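You operate a simulated robot arm through the tools that you are given. There is no shell and no other tool. Be economical: measure what you need, move in short steps, check, and stop when the job is done.

The job below is to be done with a simulated robot arm. You get a single attempt, and the scene is never put back.

Task
File the burr off rack two so that the pitch gauge seats on the rack joint.
Fine: the gauge comes off onto the tool shelf first; keep fingers off the burr; put the file back; leave the gauge seated. Set down upright: file. What is to be rubbed or washed off counts as gone when no trace of it is left.

The check looks at the end state, three seconds after you hand in, the way a careful person would. Anything else that was tipped, shoved, dropped, spilled or broken makes it a failure.

Robot
A 6-joint arm with a two-finger parallel gripper, fixed in place. Base frame: the origin is at the foot of the arm, x ahead of it, y to its left, z up; the work surface is at about z = 0. Readings come in mm, degrees, newtons and seconds.
With the tool pointing down near the work surface it reaches from about 180 to 460 mm from the base axis. Its first joint turns from -70.0 to 70.0 degrees. Payload 1.9 kg.
Tool frame: the origin (TCP) lies between the finger pads and is the grasp point; the fingertips stand 23 mm ahead of it; z points along the fingers, y is the line along which they close. The gripper opens to 94 mm. The fingers are 38 mm wide and 10 mm thick; the gripper's body (54 by 96 mm) begins 39 mm behind the TCP.
Orientation is that of the tool frame in the base frame, as a unit quaternion [w, x, y, z]. With the fingers straight down and closing along the base's y, the tool's x points along the base's -x, its y along +y and its z along -z.

Tools
- The arm moves only by the tool apply_moves. Its argument "series" is a list of rows, each an object of numbers (a shift or turn left out is 0, a gripper value left out holds the last): "tx", "ty", "tz": the shift along the tool's x, y, z in m; "rx", "ry", "rz": the turn, a rotation vector about the tool's x, y, z in degrees; "gripper": the finger opening in m, from 0 to 0.094. In form: [{"tx": .., "ty": .., "tz": .., "rx": .., "ry": .., "rz": .., "gripper": ..}, ...]. A call has 1 to 8 rows; each row is the pose to reach, as a shift and turn from the pose commanded when the call began, along the tool's axes at that moment. Each row takes 0.2 s and may step no farther than 50 mm and 8.6 degrees from the row before; otherwise, or with a gripper value out of range, the whole call is refused. Where a pose cannot be reached the arm comes as near as it can. A force on the tool above 40 N (or 10 N above the force at the start of the call, whichever is more), or a blocked arm, ends the call early, and 0.2 s more pass. Each finger travels about 108 mm/s and halts on what it meets, pressing with about 44 N; the grip force reading is that of the motor and also rises with nothing between the fingers. The clock runs only during rows and for 0.2 s after the last one: add rows that repeat a pose to give the fingers time. The reply holds the time, the measured pose of the TCP, the force on the tool along the base axes, the opening and the grip force, in the units named above and with some noise, with the torque about the TCP (base axes, N m) and any sound that the robot's microphone picked up, and new pictures: "show" is both (left out), scene, wrist or none.
- Cameras (640 x 400 px; columns grow to the right, rows downward): "scene" is fixed at [3.9, 290.7, 435]; the picture's right is [-1.00, -0.04, 0.00], its down [-0.02, 0.46, -0.89] and it looks along [0.03, -0.89, -0.46] (base axes); focal length 246 px, centre (320, 200). "wrist" rides on the gripper at [87, 16, -74] in the tool frame; the picture's right is [-0.18, 0.98, 0.00], its down [-0.58, -0.11, -0.81] and it looks along [-0.79, -0.15, 0.59] (tool axes); focal length 243 px, centre (320, 200). There is no depth. A picture from a camera that has moved, and an enlarged one, comes with that camera's place and axes in the base frame and with its lens.
- close_up(camera, box): a new picture of the part [left, top, right, bottom] of that camera's present view, enlarged. No time passes.
- hand_in(): hands the job in; it is judged then, once.

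Go step by step. Nothing tells you positions but the pictures and the camera data: compare them with the known pose of the tool, close in by small moves and look again before you grip or let go. The budget is 120 turns and 200 pictures, counting those below and the enlarged ones. Unless the task says otherwise, let go and move clear before handing in, and close with one line.

The tools are called after ">>>" as name(argument=value, ...) on one line, values as JSON. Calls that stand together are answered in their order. apply_moves: Moves the arm, as the interface text tells. Its arguments: {"type":"object","properties":{"series":{"type":"array","items":{"type":"object","properties":{"tx":{"type":"number"},"ty":{"type":"number"},"tz":{"type":"number"},"rx":{"type":"number"},"ry":{"type":"number"},"rz":{"type":"number"},"gripper":{"type":"number"}}}},"show":{"type":"string","enum":["both","scene","wrist","none"]}},"required":["series"]} The other tools are called the same way: close_up (camera, box) takes an enlarged picture of a part of a camera's view; hand_in () hands the job in.

At the start:

```text
t: 0.0
eef_pos: [289.5, -181.8, 279.2]
ee_rot: [0.0, 0.001, 1.0, -0.001]
wrist_force: [-0.2, -1.2, 0.7]
wrist_torque: [0.0, 0.0, -0.01]
opening: 93.9
finger_force: 0.1
```

scene: 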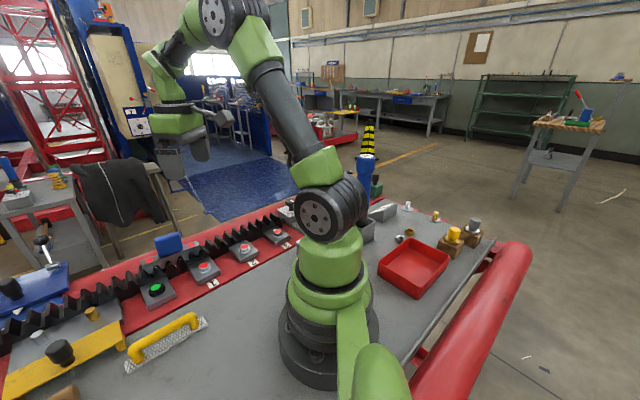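
wrist: 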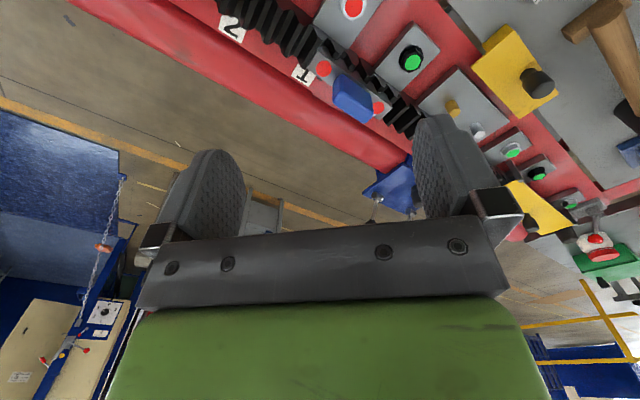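

I see a rack running along the front with buttons, a blue gauge sitting on it, and a yellow-handled file-like tool on a tray. I'll enlarge several areas to identify things.

>>> close_up(camera="scene", box=[0, 200, 320, 400])

>>> close_up(camera="scene", box=[340, 180, 540, 305])

>>> close_up(camera="wrist", box=[200, 0, 640, 275])

```text
2.00 times, centred on (160, 300) of scene
camera zoom: at [3.9, 290.7, 435.0], right [-1.0, -0.04, 0.0], down [-0.02, 0.46, -0.89], along [0.03, -0.89, -0.46], focal length 492 px, centre (640, 0)
```

zoom: 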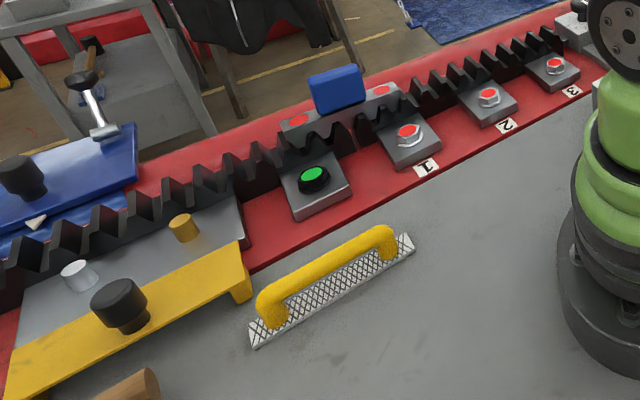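

```text
3.20 times, centred on (440, 242) of scene
camera zoom: at [3.9, 290.7, 435.0], right [-1.0, -0.04, 0.0], down [-0.02, 0.46, -0.89], along [0.03, -0.89, -0.46], focal length 787 px, centre (-64, 64)
```

zoom: 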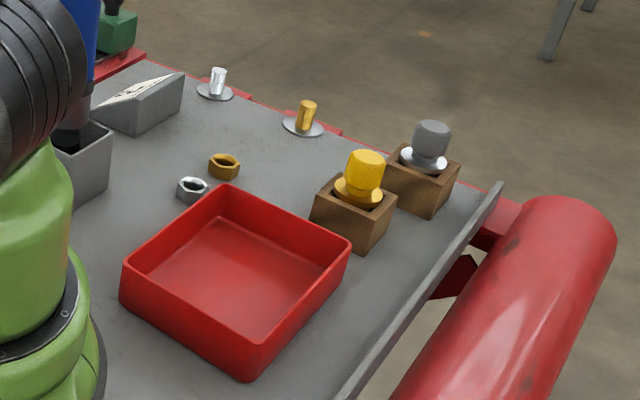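

```text
1.45 times, centred on (420, 138) of wrist
camera zoom: at [203.7, -165.2, 352.9], right [0.19, 0.98, 0.0], down [0.58, -0.11, 0.81], along [0.79, -0.15, -0.59], focal length 353 px, centre (174, 291)
```

zoom: 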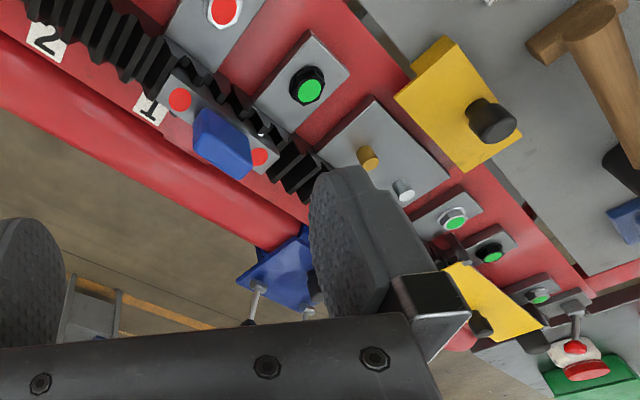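

The gauge (blue grip) triangulates to about (371,-156,79), and the file with the yellow handle to about (296,20). I'll move the wrist camera for a closer view of the rack joint.

>>> apply_moves(series=[{"tx": 0.03, "ty": 0.015, "tz": 0.01}, {"tx": 0.06, "ty": 0.03, "tz": 0.03}, {"tx": 0.08, "ty": 0.04, "tz": 0.05}, {"tx": 0.08, "ty": 0.04, "tz": 0.05}])

```text
t: 1.0
eef_pos: [212.7, -141.5, 230.3]
ee_rot: [0.0, 0.001, 1.0, -0.002]
wrist_force: [0.9, -0.7, 1.6]
wrist_torque: [0.02, -0.04, -0.01]
opening: 94.0
finger_force: 0.1
camera wrist: at [126.0, -124.9, 303.9], right [0.19, 0.98, 0.0], down [0.58, -0.11, 0.81], along [0.79, -0.15, -0.59], focal length 243 px, centre (320, 200)
```

scene: 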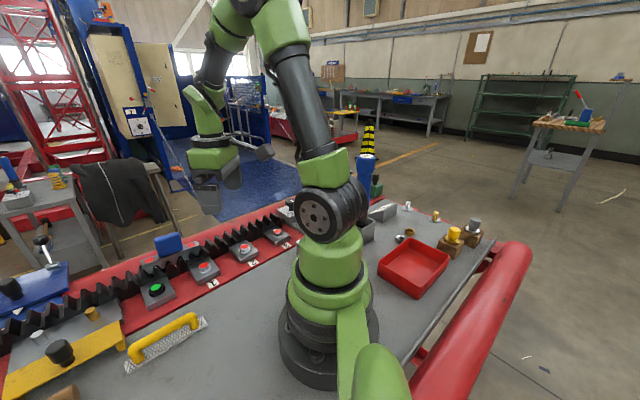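
wrist: 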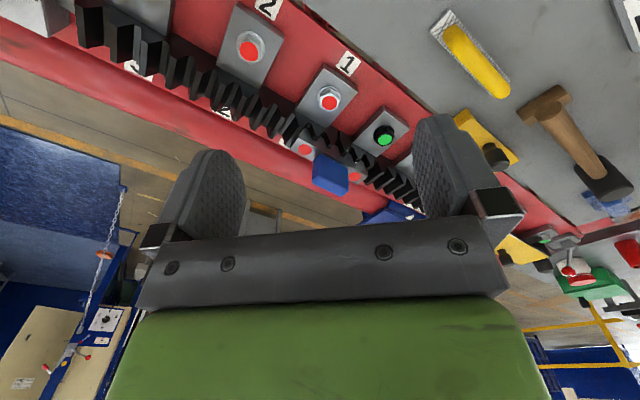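

>>> close_up(camera="wrist", box=[200, 40, 440, 220])

>>> close_up(camera="wrist", box=[400, 0, 640, 180])

>>> close_up(camera="scene", box=[120, 200, 320, 310])

>>> close_up(camera="scene", box=[0, 240, 160, 400])

```text
2.22 times, centred on (320, 130) of wrist
camera zoom: at [126.0, -124.9, 303.9], right [0.19, 0.98, 0.0], down [0.58, -0.11, 0.81], along [0.79, -0.15, -0.59], focal length 539 px, centre (320, 356)
```

zoom: 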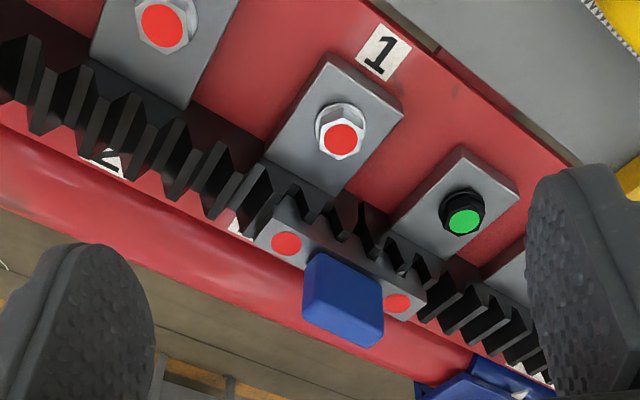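

```text
2.22 times, centred on (520, 90) of wrist
camera zoom: at [126.0, -124.9, 303.9], right [0.19, 0.98, 0.0], down [0.58, -0.11, 0.81], along [0.79, -0.15, -0.59], focal length 539 px, centre (-124, 444)
```

zoom: 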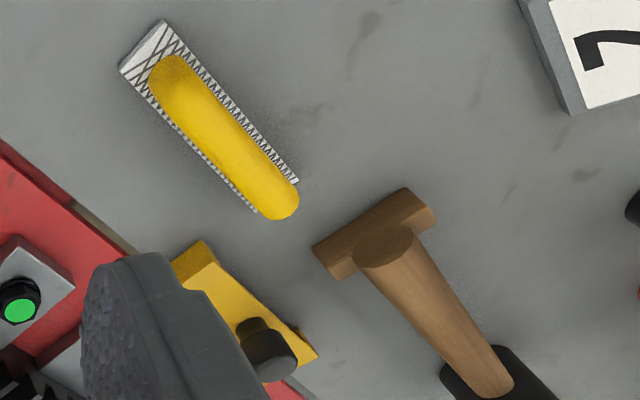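

```text
3.20 times, centred on (220, 255) of scene
camera zoom: at [3.9, 290.7, 435.0], right [-1.0, -0.04, 0.0], down [-0.02, 0.46, -0.89], along [0.03, -0.89, -0.46], focal length 787 px, centre (640, 24)
```

zoom: 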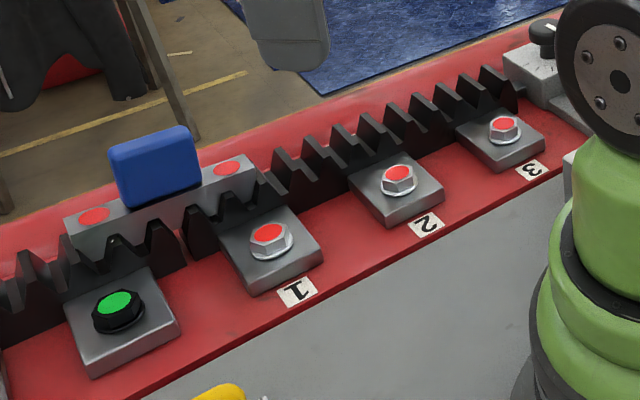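

```text
2.50 times, centred on (80, 320) of scene
camera zoom: at [3.9, 290.7, 435.0], right [-1.0, -0.04, 0.0], down [-0.02, 0.46, -0.89], along [0.03, -0.89, -0.46], focal length 615 px, centre (920, -100)
```

zoom: 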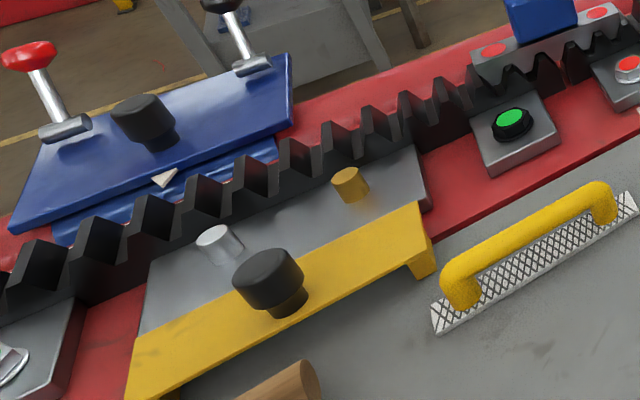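

The gauge straddles a joint between two rack segments. I'll look over the left side of the bench for the tool shelf.

>>> apply_moves(series=[{"ty": 0.045, "tz": -0.02}, {"ty": 0.09, "tz": -0.04}, {"ty": 0.135, "tz": -0.06}, {"ty": 0.18, "tz": -0.08}, {"ty": 0.22, "tz": -0.1}, {"ty": 0.26, "tz": -0.1}, {"ty": 0.26, "tz": -0.1}])

```text
t: 2.6
eef_pos: [213.1, 121.7, 329.8]
ee_rot: [0.0, 0.002, 1.0, -0.001]
wrist_force: [0.2, 0.4, -0.2]
wrist_torque: [-0.01, 0.03, -0.01]
opening: 94.0
finger_force: 0.0
camera wrist: at [125.9, 138.6, 403.7], right [0.19, 0.98, 0.0], down [0.58, -0.11, 0.81], along [0.79, -0.15, -0.59], focal length 243 px, centre (320, 200)
```

scene: 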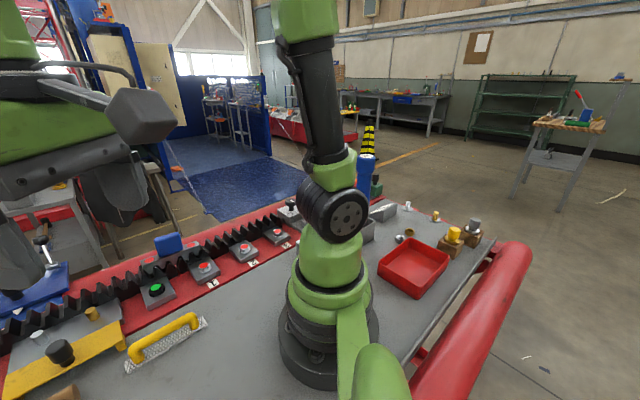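
wrist: 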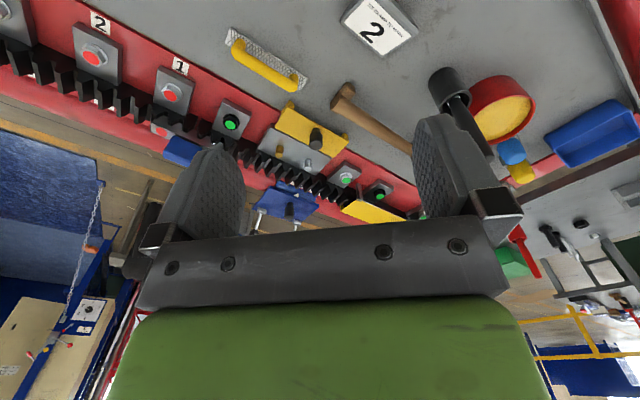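

>>> close_up(camera="wrist", box=[320, 0, 640, 200])

>>> close_up(camera="wrist", box=[220, 60, 440, 230])

>>> close_up(camera="scene", box=[260, 180, 480, 300])

```text
2.00 times, centred on (480, 100) of wrist
camera zoom: at [125.9, 138.6, 403.7], right [0.19, 0.98, 0.0], down [0.58, -0.11, 0.81], along [0.79, -0.15, -0.59], focal length 485 px, centre (0, 400)
```

zoom: 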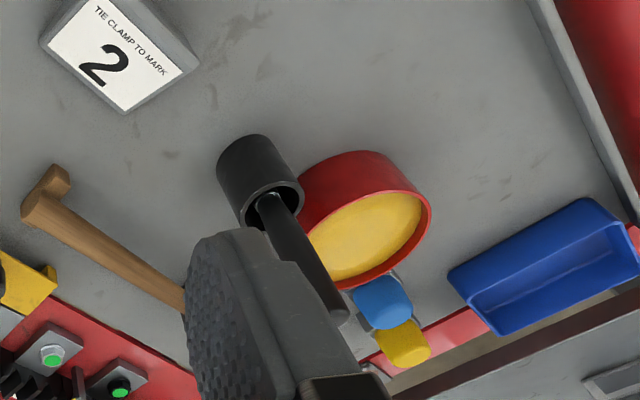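

```text
2.35 times, centred on (330, 145) of wrist
camera zoom: at [125.9, 138.6, 403.7], right [0.19, 0.98, 0.0], down [0.58, -0.11, 0.81], along [0.79, -0.15, -0.59], focal length 571 px, centre (296, 329)
```

zoom: 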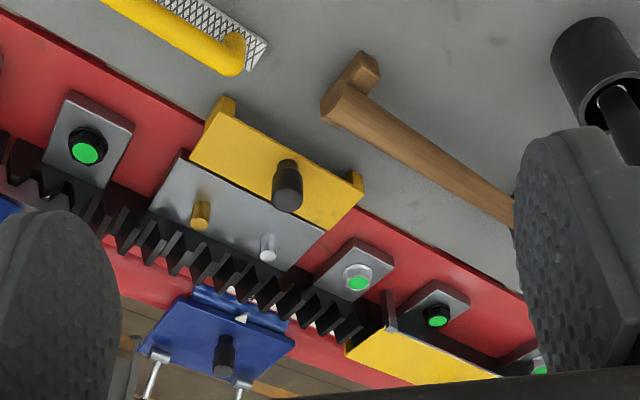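

```text
2.91 times, centred on (370, 240) of scene
camera zoom: at [3.9, 290.7, 435.0], right [-1.0, -0.04, 0.0], down [-0.02, 0.46, -0.89], along [0.03, -0.89, -0.46], focal length 715 px, centre (174, 84)
```

zoom: 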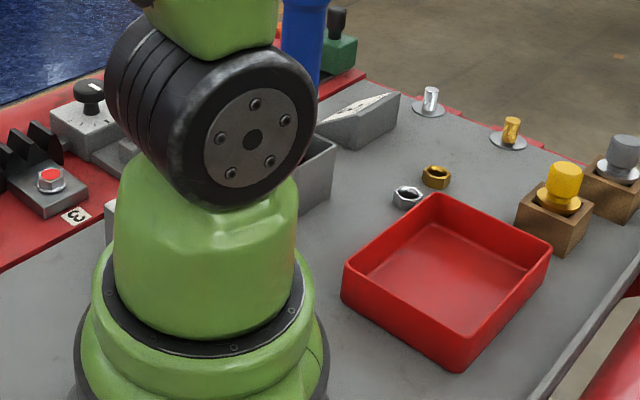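

Many unrelated tools here; no clear shelf yet. I'll look to the right side of the arm, which the scene camera can't see.

>>> apply_moves(series=[{"ty": -0.045, "rz": 8.5}, {"ty": -0.09, "rz": 17}, {"ty": -0.135, "rz": 25.5}, {"ty": -0.18, "rz": 34}, {"ty": -0.2, "rz": 42.5}, {"ty": -0.2, "rz": 51}, {"ty": -0.2, "rz": 59.5}, {"ty": -0.2, "rz": 65}], show="wrist")

```text
t: 4.4
eef_pos: [209.6, -80.5, 328.2]
ee_rot: [0.001, 0.54, 0.842, -0.001]
wrist_force: [0.9, -1.1, 0.2]
wrist_torque: [0.02, 0.0, -0.01]
opening: 93.9
finger_force: 0.1
camera wrist: at [189.3, 4.4, 402.8], right [0.97, 0.24, 0.0], down [0.14, -0.57, 0.81], along [0.2, -0.78, -0.59], focal length 243 px, centre (320, 200)
```

wrist: 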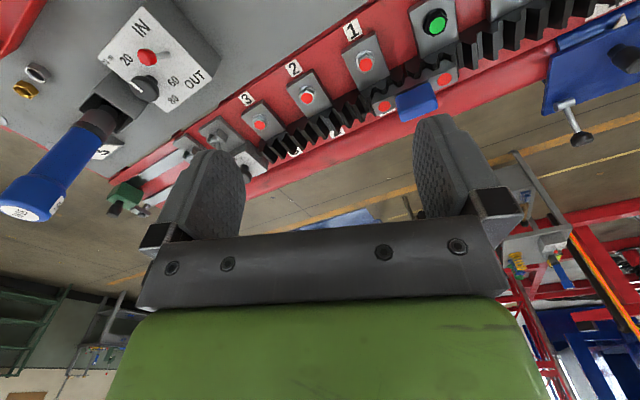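

>>> close_up(camera="wrist", box=[90, 60, 350, 220])

>>> close_up(camera="wrist", box=[320, 0, 640, 180])

>>> close_up(camera="wrist", box=[0, 0, 240, 220])

```text
2.46 times, centred on (220, 140) of wrist
camera zoom: at [189.3, 4.4, 402.8], right [0.97, 0.24, 0.0], down [0.14, -0.57, 0.81], along [0.2, -0.78, -0.59], focal length 597 px, centre (566, 348)
```

zoom: 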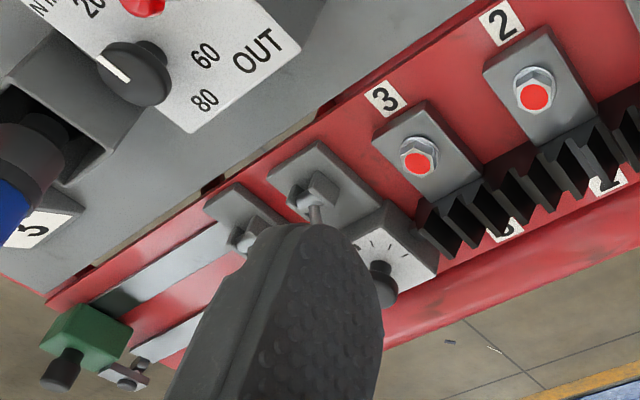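

```text
2.00 times, centred on (480, 90) of wrist
camera zoom: at [189.3, 4.4, 402.8], right [0.97, 0.24, 0.0], down [0.14, -0.57, 0.81], along [0.2, -0.78, -0.59], focal length 485 px, centre (0, 420)
```

zoom: 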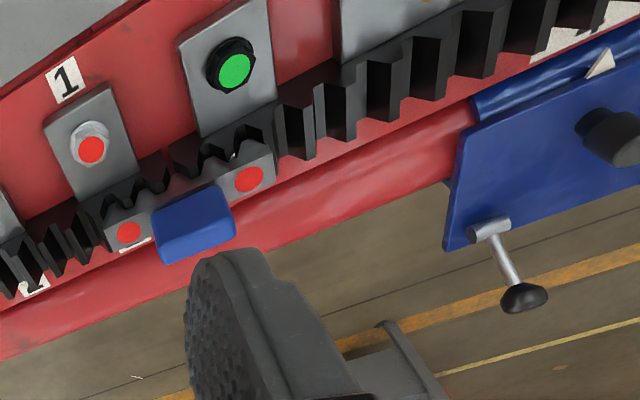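

```text
1.82 times, centred on (120, 110) of wrist
camera zoom: at [189.3, 4.4, 402.8], right [0.97, 0.24, 0.0], down [0.14, -0.57, 0.81], along [0.2, -0.78, -0.59], focal length 441 px, centre (684, 364)
```

zoom: 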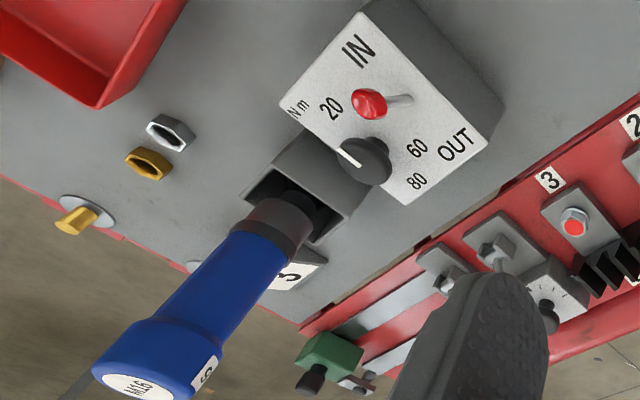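

Nothing on the right resembles a tool shelf. I'll look left.

>>> apply_moves(series=[{"rz": -8.5}, {"rz": -17}, {"rz": -25.5}, {"rz": -34}, {"rz": -42.5}, {"rz": -51}, {"rz": -59.5}, {"rz": -65}], show="none")

>>> apply_moves(series=[{"ty": 0.045, "rz": -8.5}, {"ty": 0.09, "rz": -17}, {"ty": 0.12, "rz": -25.5}, {"ty": 0.12, "rz": -34}, {"ty": 0.12, "rz": -42.5}, {"ty": 0.12, "rz": -51}, {"ty": 0.12, "rz": -59.5}, {"ty": 0.12, "rz": -65}], show="wrist")

```text
t: 6.2
eef_pos: [209.6, -81.5, 328.9]
ee_rot: [0.001, -0.001, 1.0, -0.001]
wrist_force: [-0.3, -0.2, -0.3]
wrist_torque: [0.0, -0.03, 0.0]
opening: 93.9
finger_force: 0.1
```

```text
t: 8.0
eef_pos: [210.0, 37.3, 328.1]
ee_rot: [0.0, -0.537, 0.844, -0.001]
wrist_force: [-0.1, -0.4, 0.0]
wrist_torque: [-0.03, 0.03, 0.01]
opening: 94.2
finger_force: 0.1
camera wrist: at [159.2, -33.1, 402.1], right [-0.81, 0.58, 0.0], down [0.34, 0.48, 0.81], along [0.47, 0.65, -0.59], focal length 243 px, centre (320, 200)
```

wrist: 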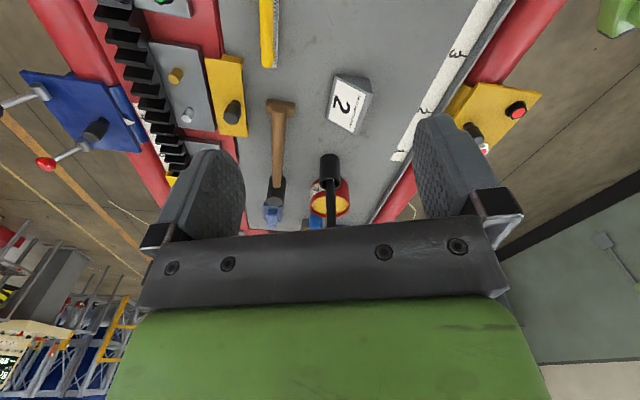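

The grey bench surface with hammer and file is evidently the tool shelf. The racks run at about 45° in the base frame, so I'll turn the tool to that and view the gauge along the rack from close by.

>>> apply_moves(series=[{"tx": 0.023, "ty": -0.03, "tz": 0.018, "rz": 3}, {"tx": 0.047, "ty": -0.059, "tz": 0.036, "rz": 6}, {"tx": 0.07, "ty": -0.088, "tz": 0.055, "rz": 9}, {"tx": 0.093, "ty": -0.118, "tz": 0.073, "rz": 12}, {"tx": 0.117, "ty": -0.147, "tz": 0.091, "rz": 15}, {"tx": 0.14, "ty": -0.177, "tz": 0.11, "rz": 18}, {"tx": 0.163, "ty": -0.206, "tz": 0.128, "rz": 20}, {"tx": 0.163, "ty": -0.206, "tz": 0.128, "rz": 20}])

```text
t: 9.8
eef_pos: [330.2, -196.1, 200.6]
ee_rot: [-0.001, -0.382, 0.924, -0.001]
wrist_force: [0.6, 0.7, -0.1]
wrist_torque: [0.02, 0.02, 0.02]
opening: 94.2
finger_force: 0.0
camera wrist: at [258.0, -245.8, 274.5], right [-0.56, 0.83, 0.0], down [0.49, 0.33, 0.81], along [0.67, 0.45, -0.59], focal length 243 px, centre (320, 200)
```

scene: 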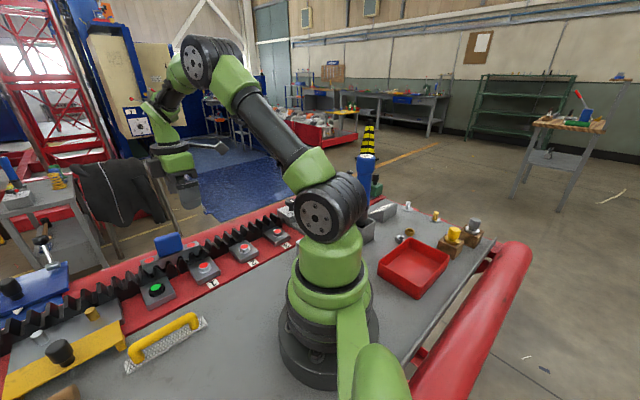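
wrist: 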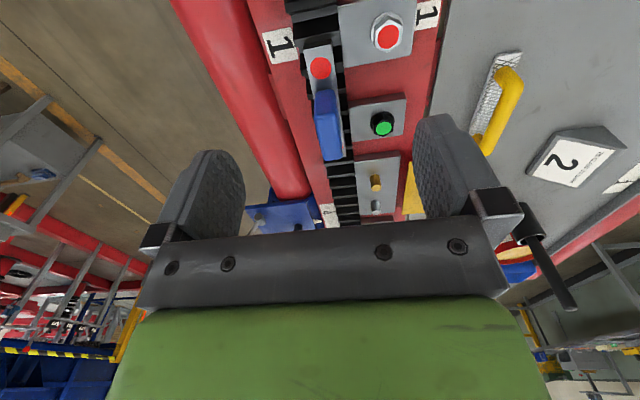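

>>> close_up(camera="wrist", box=[240, 20, 440, 200])

>>> close_up(camera="scene", box=[120, 215, 220, 300])

```text
2.22 times, centred on (340, 110) of wrist
camera zoom: at [258.0, -245.8, 274.5], right [-0.56, 0.83, 0.0], down [0.49, 0.33, 0.81], along [0.67, 0.45, -0.59], focal length 539 px, centre (276, 400)
```

zoom: 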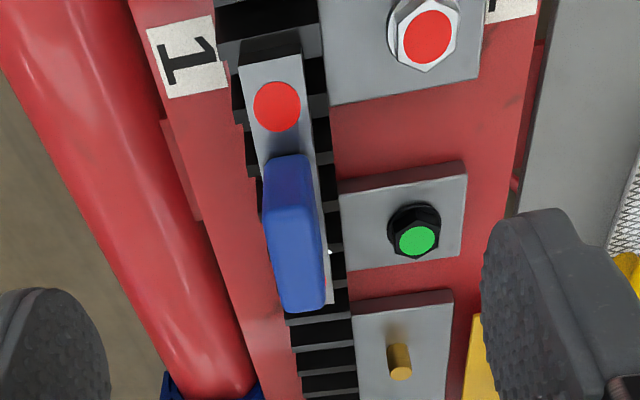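

```text
4.71 times, centred on (170, 258) of scene
camera zoom: at [3.9, 290.7, 435.0], right [-1.0, -0.04, 0.0], down [-0.02, 0.46, -0.89], along [0.03, -0.89, -0.46], focal length 1157 px, centre (1026, -71)
```

zoom: 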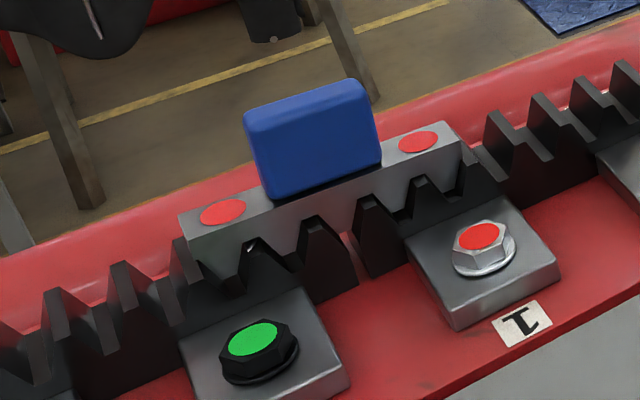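

The white speck (burr) shows on a tooth beneath the gauge's left end. I'll bring the tool nearly above the blue grip for alignment.

>>> apply_moves(series=[{"tx": -0.03, "tz": 0.015}, {"tx": -0.055, "tz": 0.035}, {"tx": -0.055, "tz": 0.035}])

>>> close_up(camera="wrist", box=[220, 40, 420, 220])

>>> close_up(camera="scene", box=[110, 170, 230, 280])

```text
t: 10.6
eef_pos: [368.1, -156.5, 166.5]
ee_rot: [-0.001, -0.382, 0.924, -0.001]
wrist_force: [-0.2, 0.1, -0.6]
wrist_torque: [-0.01, 0.0, -0.02]
opening: 93.9
finger_force: 0.1
camera wrist: at [296.1, -205.1, 240.9], right [-0.56, 0.83, 0.0], down [0.49, 0.33, 0.81], along [0.67, 0.45, -0.59], focal length 243 px, centre (320, 200)
```

scene: 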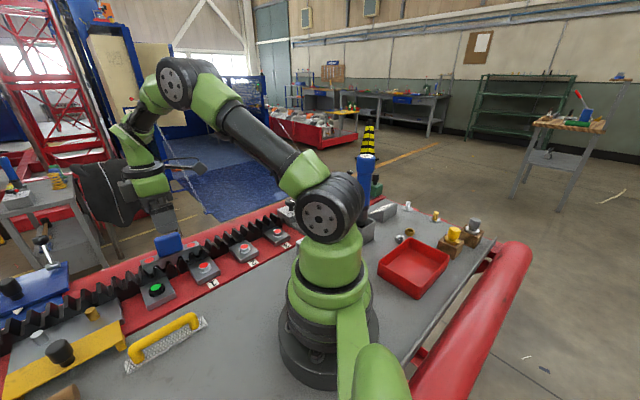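
wrist: 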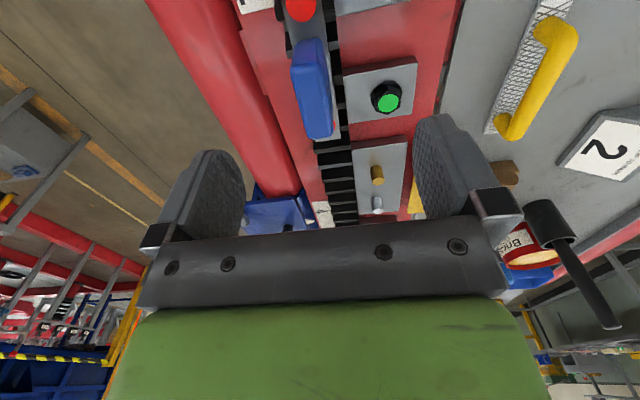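

```text
2.22 times, centred on (320, 130) of wrist
camera zoom: at [296.1, -205.1, 240.9], right [-0.56, 0.83, 0.0], down [0.49, 0.33, 0.81], along [0.67, 0.45, -0.59], focal length 539 px, centre (320, 356)
```

zoom: 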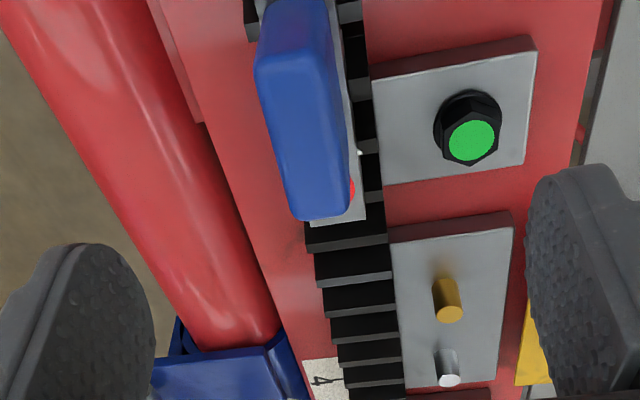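

```text
3.64 times, centred on (170, 225) of scene
camera zoom: at [3.9, 290.7, 435.0], right [-1.0, -0.04, 0.0], down [-0.02, 0.46, -0.89], along [0.03, -0.89, -0.46], focal length 894 px, centre (866, 109)
```

zoom: 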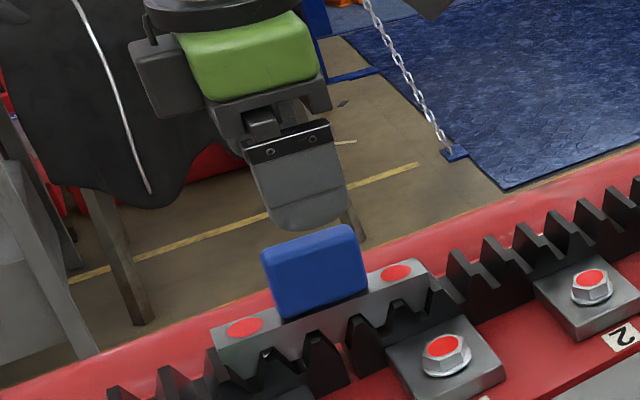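

The handle's top centre comes out at about (371.5,-159.5,100), aligned with the rack, about 19 mm thick. I'll shift slightly and descend to 125 to verify.

>>> apply_moves(series=[{"tx": -0.001, "ty": -0.004, "tz": 0.02, "gripper": 0.06}, {"tx": -0.001, "ty": -0.0045, "tz": 0.037, "gripper": 0.06}, {"tx": -0.001, "ty": -0.0045, "tz": 0.037, "gripper": 0.06}])

>>> close_up(camera="wrist", box=[220, 40, 420, 220])

>>> close_up(camera="scene", box=[110, 180, 230, 290])

```text
t: 11.4
eef_pos: [370.6, -158.9, 130.9]
ee_rot: [-0.001, -0.382, 0.924, -0.001]
wrist_force: [0.8, 0.5, -0.2]
wrist_torque: [0.02, 0.03, 0.01]
opening: 60.0
finger_force: 0.0
camera wrist: at [297.9, -208.6, 204.0], right [-0.56, 0.83, 0.0], down [0.49, 0.33, 0.81], along [0.67, 0.45, -0.59], focal length 243 px, centre (320, 200)
```

scene: 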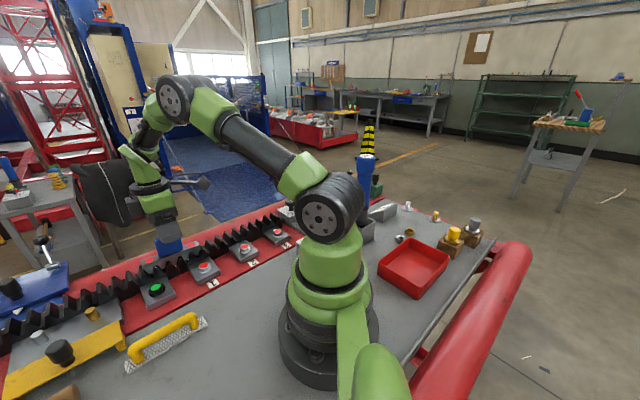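
wrist: 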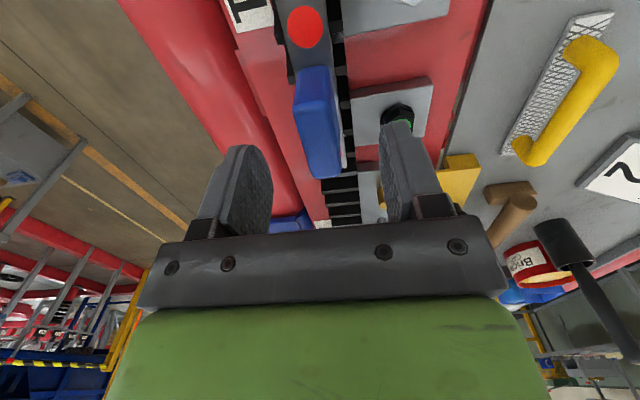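

```text
2.22 times, centred on (320, 130) of wrist
camera zoom: at [297.9, -208.6, 204.0], right [-0.56, 0.83, 0.0], down [0.49, 0.33, 0.81], along [0.67, 0.45, -0.59], focal length 539 px, centre (320, 356)
```

zoom: 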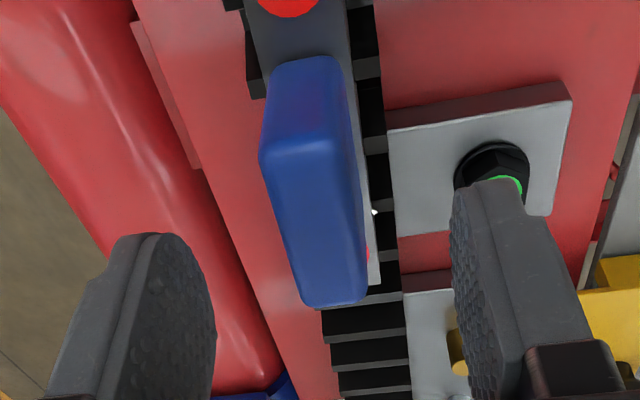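

```text
3.64 times, centred on (170, 235) of scene
camera zoom: at [3.9, 290.7, 435.0], right [-1.0, -0.04, 0.0], down [-0.02, 0.46, -0.89], along [0.03, -0.89, -0.46], focal length 894 px, centre (866, 73)
```

zoom: 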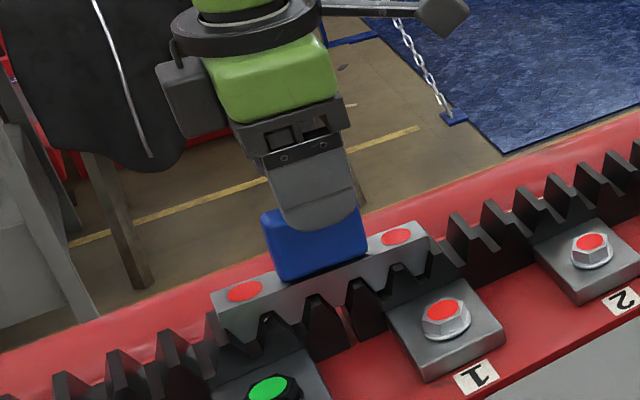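

The handle top is centred under the tool, its top at z≈100. I descend to about z=83 and close.

>>> apply_moves(series=[{"tz": 0.025}, {"tz": 0.047}, {"tz": 0.047}])

>>> close_up(camera="scene", box=[110, 180, 230, 290])

```text
t: 12.2
eef_pos: [370.0, -161.1, 82.1]
ee_rot: [-0.001, -0.382, 0.924, -0.001]
wrist_force: [0.6, 0.4, -0.2]
wrist_torque: [-0.03, 0.01, 0.01]
opening: 60.0
finger_force: 0.0
camera wrist: at [298.0, -210.5, 156.7], right [-0.56, 0.83, 0.0], down [0.49, 0.33, 0.81], along [0.67, 0.45, -0.59], focal length 243 px, centre (320, 200)
```

scene: 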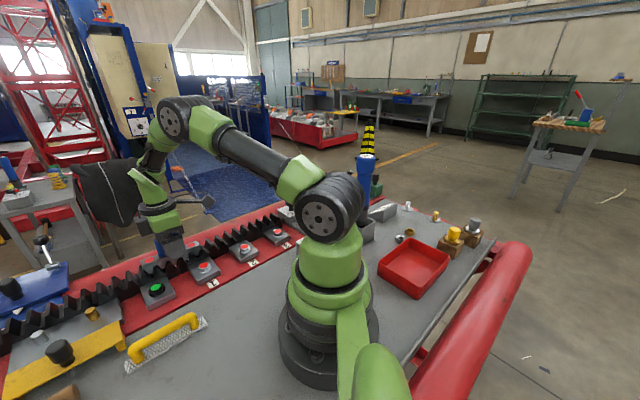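
wrist: 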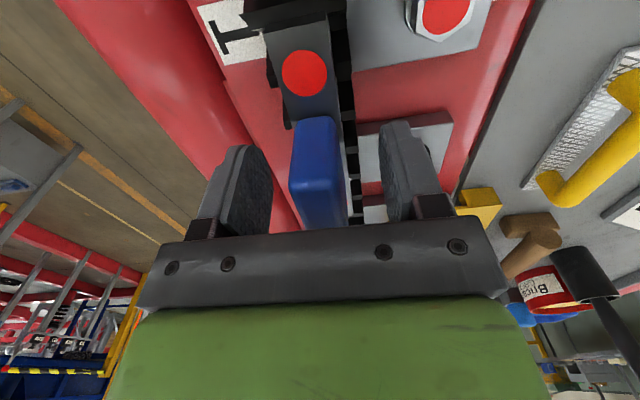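

```text
3.64 times, centred on (170, 235) of scene
camera zoom: at [3.9, 290.7, 435.0], right [-1.0, -0.04, 0.0], down [-0.02, 0.46, -0.89], along [0.03, -0.89, -0.46], focal length 894 px, centre (866, 73)
```

zoom: 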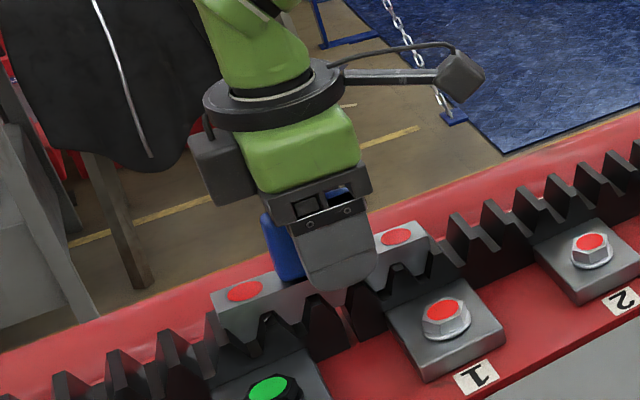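

The fingers straddle the handle with even clearance. Closing now.

>>> apply_moves(series=[{"gripper": 0.03}, {"gripper": 0.01}, {"gripper": 0.01}, {"gripper": 0.01}])

>>> close_up(camera="wrist", box=[220, 0, 440, 220])

```text
t: 13.2
eef_pos: [370.7, -161.6, 82.3]
ee_rot: [-0.001, -0.382, 0.924, -0.001]
wrist_force: [-0.5, 0.9, -0.6]
wrist_torque: [0.09, -0.01, 0.02]
opening: 19.9
finger_force: 43.7
camera wrist: at [298.0, -210.4, 156.9], right [-0.56, 0.83, 0.0], down [0.49, 0.33, 0.81], along [0.67, 0.45, -0.59], focal length 243 px, centre (320, 200)
```

scene: 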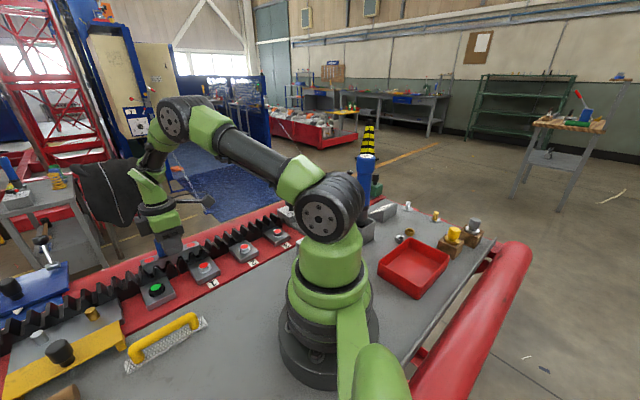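
wrist: 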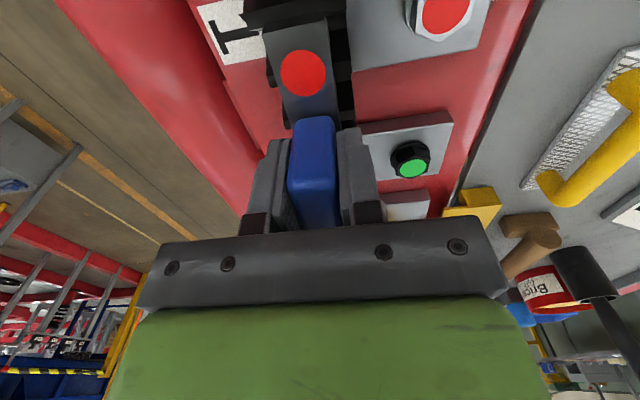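

```text
1.82 times, centred on (330, 110) of wrist
camera zoom: at [298.0, -210.4, 156.9], right [-0.56, 0.83, 0.0], down [0.49, 0.33, 0.81], along [0.67, 0.45, -0.59], focal length 441 px, centre (302, 364)
```

zoom: 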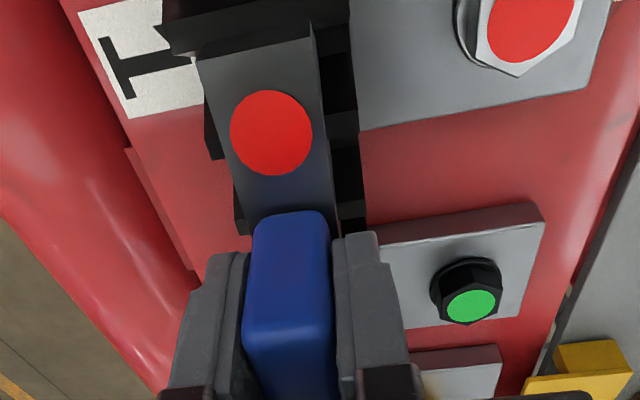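

The handle is held at 20 mm opening. I lift 70 mm and look at the joint.

>>> apply_moves(series=[{"tz": -0.015}, {"tz": -0.04}, {"tz": -0.07}, {"tz": -0.07}])

>>> close_up(camera="scene", box=[110, 190, 230, 300])

```text
t: 14.2
eef_pos: [368.4, -161.0, 154.0]
ee_rot: [0.0, -0.381, 0.924, -0.001]
wrist_force: [0.0, -0.5, -3.9]
wrist_torque: [-0.04, 0.02, -0.03]
opening: 19.7
finger_force: 43.7
camera wrist: at [297.0, -209.7, 229.0], right [-0.56, 0.83, 0.0], down [0.49, 0.34, 0.81], along [0.67, 0.45, -0.59], focal length 243 px, centre (320, 200)
```

scene: 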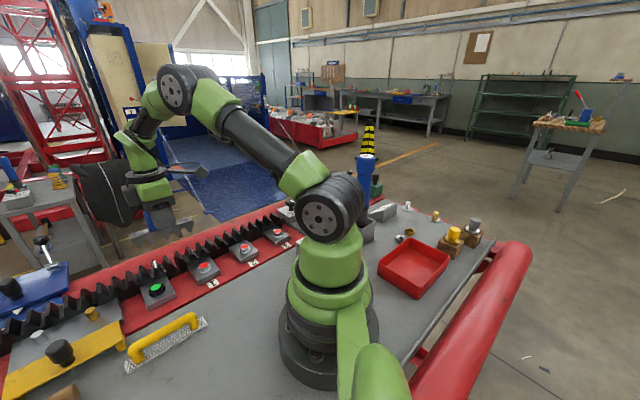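
wrist: 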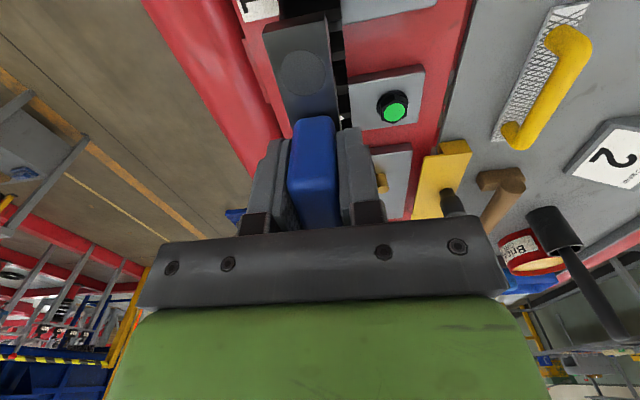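

```text
3.64 times, centred on (170, 245) of scene
camera zoom: at [3.9, 290.7, 435.0], right [-1.0, -0.04, 0.0], down [-0.02, 0.46, -0.89], along [0.03, -0.89, -0.46], focal length 894 px, centre (866, 36)
```

zoom: 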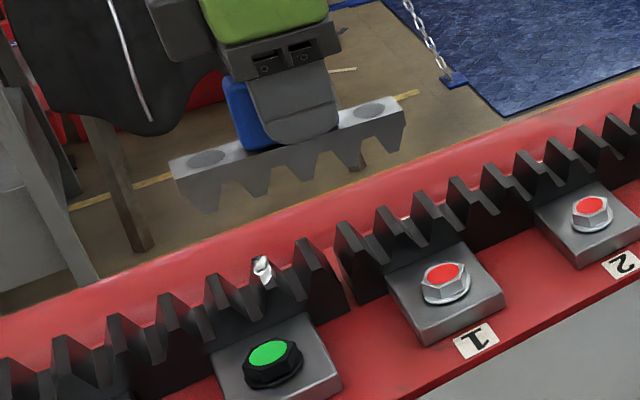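

The indicator dots went dark, and the burr is a shiny lump on one tooth tip. I carry the gauge to a clear patch of the bench at about (223,-95), away from the file.

>>> apply_moves(series=[{"tx": 0.0, "ty": 0.0, "tz": -0.02}, {"tx": 0.014, "ty": 0.037, "tz": -0.02}, {"tx": 0.028, "ty": 0.075, "tz": -0.02}, {"tx": 0.042, "ty": 0.112, "tz": -0.02}, {"tx": 0.056, "ty": 0.149, "tz": -0.01}, {"tx": 0.056, "ty": 0.149, "tz": 0.02}, {"tx": 0.056, "ty": 0.149, "tz": 0.05}, {"tx": 0.056, "ty": 0.149, "tz": 0.05}])

>>> close_up(camera="scene", box=[110, 190, 330, 350])

```text
t: 16.0
eef_pos: [227.3, -95.4, 101.2]
ee_rot: [0.0, -0.381, 0.925, -0.001]
wrist_force: [0.0, -0.2, -4.4]
wrist_torque: [0.01, 0.01, -0.03]
opening: 19.9
finger_force: 44.3
camera wrist: at [155.8, -143.4, 175.5], right [-0.56, 0.83, 0.0], down [0.49, 0.33, 0.81], along [0.67, 0.45, -0.59], focal length 243 px, centre (320, 200)
```

scene: 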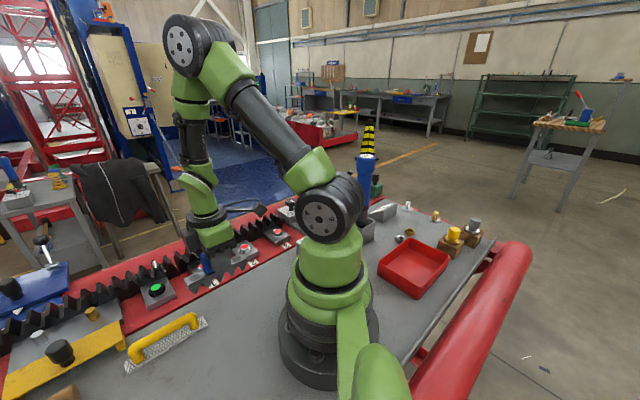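
wrist: 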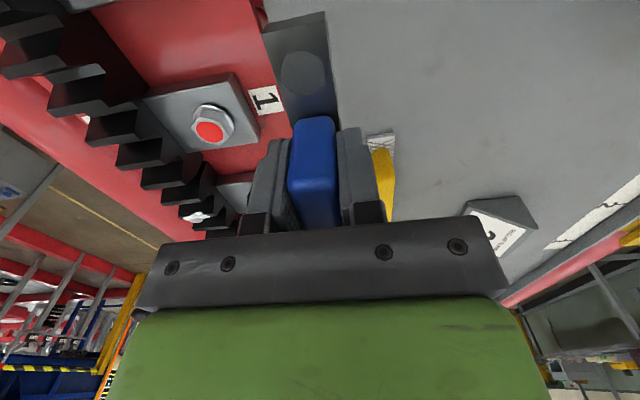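

```text
2.50 times, centred on (220, 270) of scene
camera zoom: at [3.9, 290.7, 435.0], right [-1.0, -0.04, 0.0], down [-0.02, 0.46, -0.89], along [0.03, -0.89, -0.46], focal length 615 px, centre (570, 25)
```

zoom: 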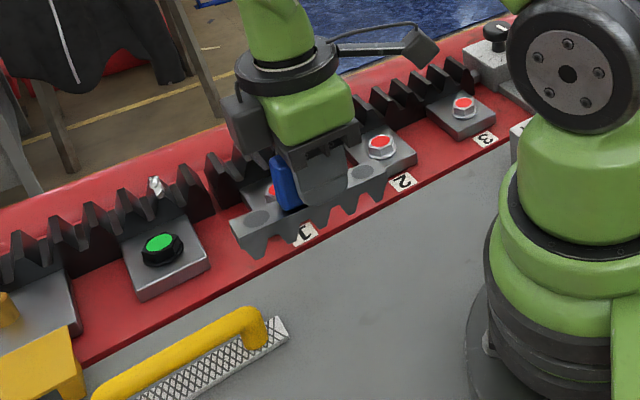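

The gauge is close to the rail edge, so I shift 25 mm inward, then lower.

>>> apply_moves(series=[{"ty": 0.025}, {"ty": 0.025, "tz": 0.012}, {"ty": 0.025, "tz": 0.022}, {"ty": 0.025, "tz": 0.022}])

>>> close_up(camera="scene", box=[140, 220, 320, 350])

```text
t: 17.0
eef_pos: [207.9, -77.3, 79.6]
ee_rot: [0.001, -0.382, 0.924, -0.001]
wrist_force: [-0.2, 0.2, -3.5]
wrist_torque: [-0.03, 0.03, -0.01]
opening: 19.8
finger_force: 44.0
camera wrist: at [135.4, -126.3, 153.9], right [-0.56, 0.83, 0.0], down [0.49, 0.33, 0.81], along [0.67, 0.45, -0.59], focal length 243 px, centre (320, 200)
```

scene: 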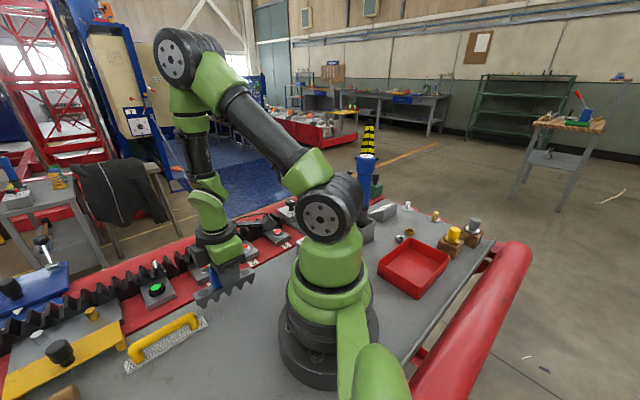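
wrist: 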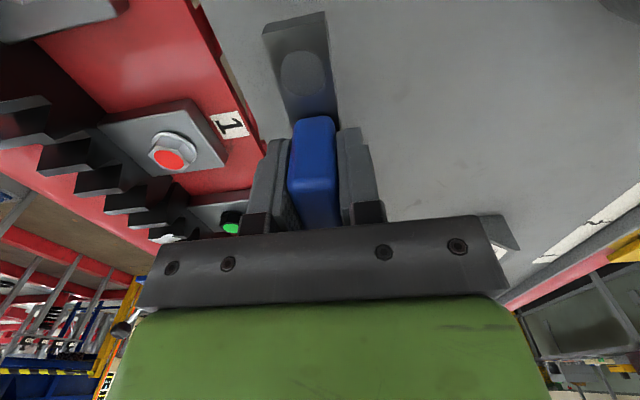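

```text
3.08 times, centred on (230, 285) of scene
camera zoom: at [3.9, 290.7, 435.0], right [-1.0, -0.04, 0.0], down [-0.02, 0.46, -0.89], along [0.03, -0.89, -0.46], focal length 757 px, centre (597, -62)
```

zoom: 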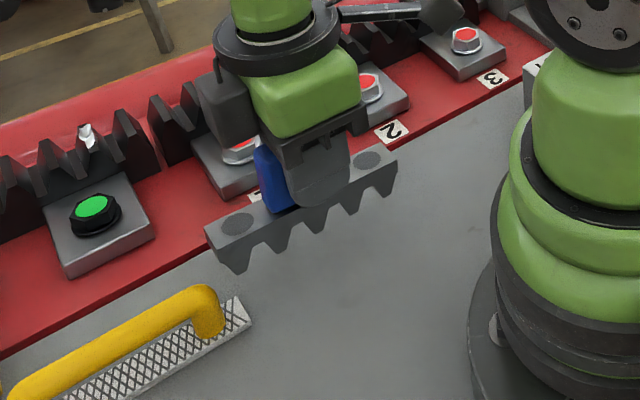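

Clear of the rail. I shift 15 mm further from the file and lower gradually, watching the force.

>>> apply_moves(series=[{"tx": 0.015}, {"tx": 0.015, "tz": 0.006}, {"tx": 0.015, "tz": 0.01}, {"tx": 0.015, "tz": 0.01}])

>>> close_up(camera="scene", box=[140, 220, 320, 350])

```text
t: 18.0
eef_pos: [197.1, -87.5, 70.4]
ee_rot: [-0.001, -0.382, 0.924, -0.001]
wrist_force: [0.7, -0.7, -4.4]
wrist_torque: [0.01, 0.02, 0.03]
opening: 19.7
finger_force: 43.8
camera wrist: at [124.5, -136.3, 143.9], right [-0.56, 0.83, 0.0], down [0.49, 0.34, 0.81], along [0.67, 0.45, -0.59], focal length 243 px, centre (320, 200)
```

scene: 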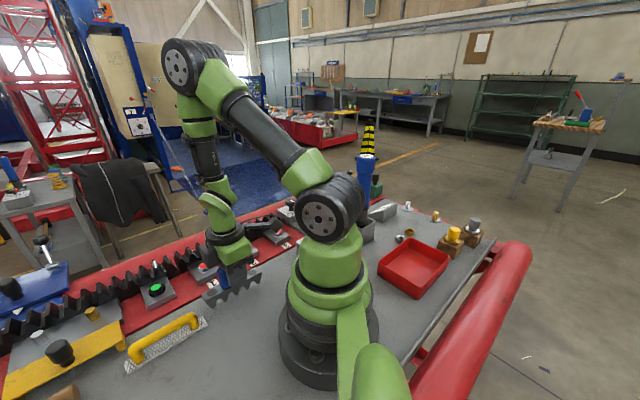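
wrist: 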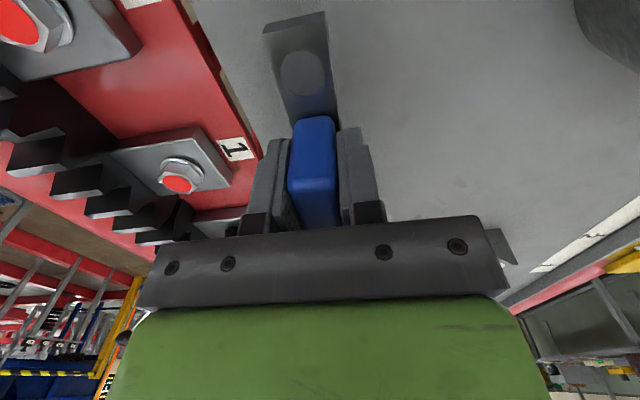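

```text
3.08 times, centred on (230, 285) of scene
camera zoom: at [3.9, 290.7, 435.0], right [-1.0, -0.04, 0.0], down [-0.02, 0.46, -0.89], along [0.03, -0.89, -0.46], focal length 757 px, centre (597, -62)
```

zoom: 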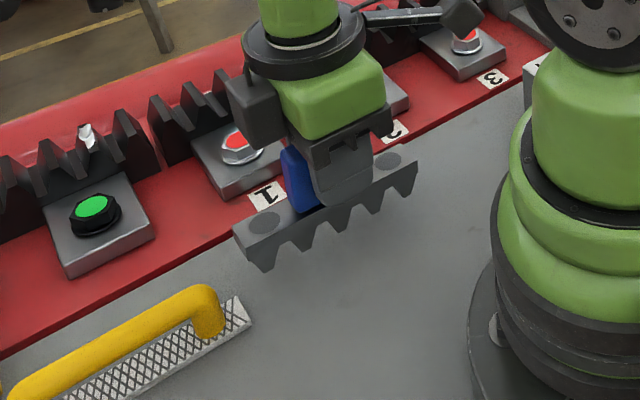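

Tooth tips are estimated at about 14 mm above the bench. Lowering further in small steps.

>>> apply_moves(series=[{"tz": 0.004}, {"tz": 0.008}, {"tz": 0.008}], show="none")

>>> close_up(camera="scene", box=[190, 250, 280, 320])

```text
t: 18.8
eef_pos: [196.1, -87.3, 61.9]
ee_rot: [0.0, -0.382, 0.924, -0.001]
wrist_force: [0.4, -0.2, -4.5]
wrist_torque: [-0.03, 0.0, 0.0]
opening: 19.7
finger_force: 44.1
```

```text
5.71 times, centred on (235, 285) of scene
camera zoom: at [3.9, 290.7, 435.0], right [-1.0, -0.04, 0.0], down [-0.02, 0.46, -0.89], along [0.03, -0.89, -0.46], focal length 1405 px, centre (806, -286)
```

zoom: 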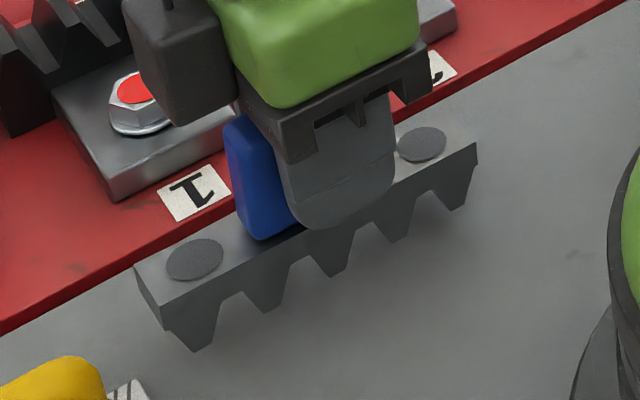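

>>> apply_moves(series=[{"tz": 0.003}, {"tz": 0.005}, {"tz": 0.005}], show="none")

>>> close_up(camera="scene", box=[190, 250, 280, 320])

```text
t: 19.6
eef_pos: [197.3, -86.7, 56.5]
ee_rot: [-0.001, -0.382, 0.924, -0.002]
wrist_force: [-0.9, -0.6, -3.4]
wrist_torque: [-0.01, -0.01, -0.01]
opening: 19.6
finger_force: 44.0
```

```text
5.71 times, centred on (235, 285) of scene
camera zoom: at [3.9, 290.7, 435.0], right [-1.0, -0.04, 0.0], down [-0.02, 0.46, -0.89], along [0.03, -0.89, -0.46], focal length 1405 px, centre (806, -286)
```

zoom: 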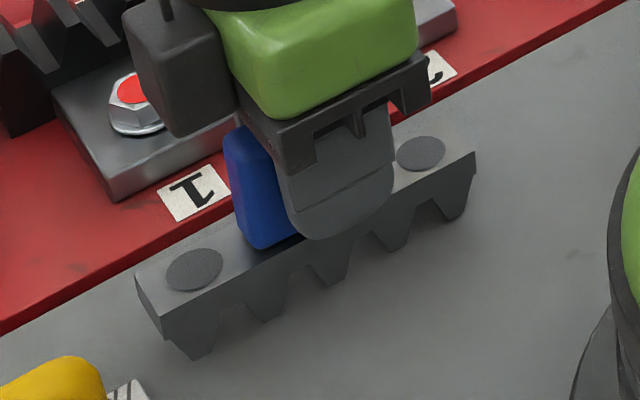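

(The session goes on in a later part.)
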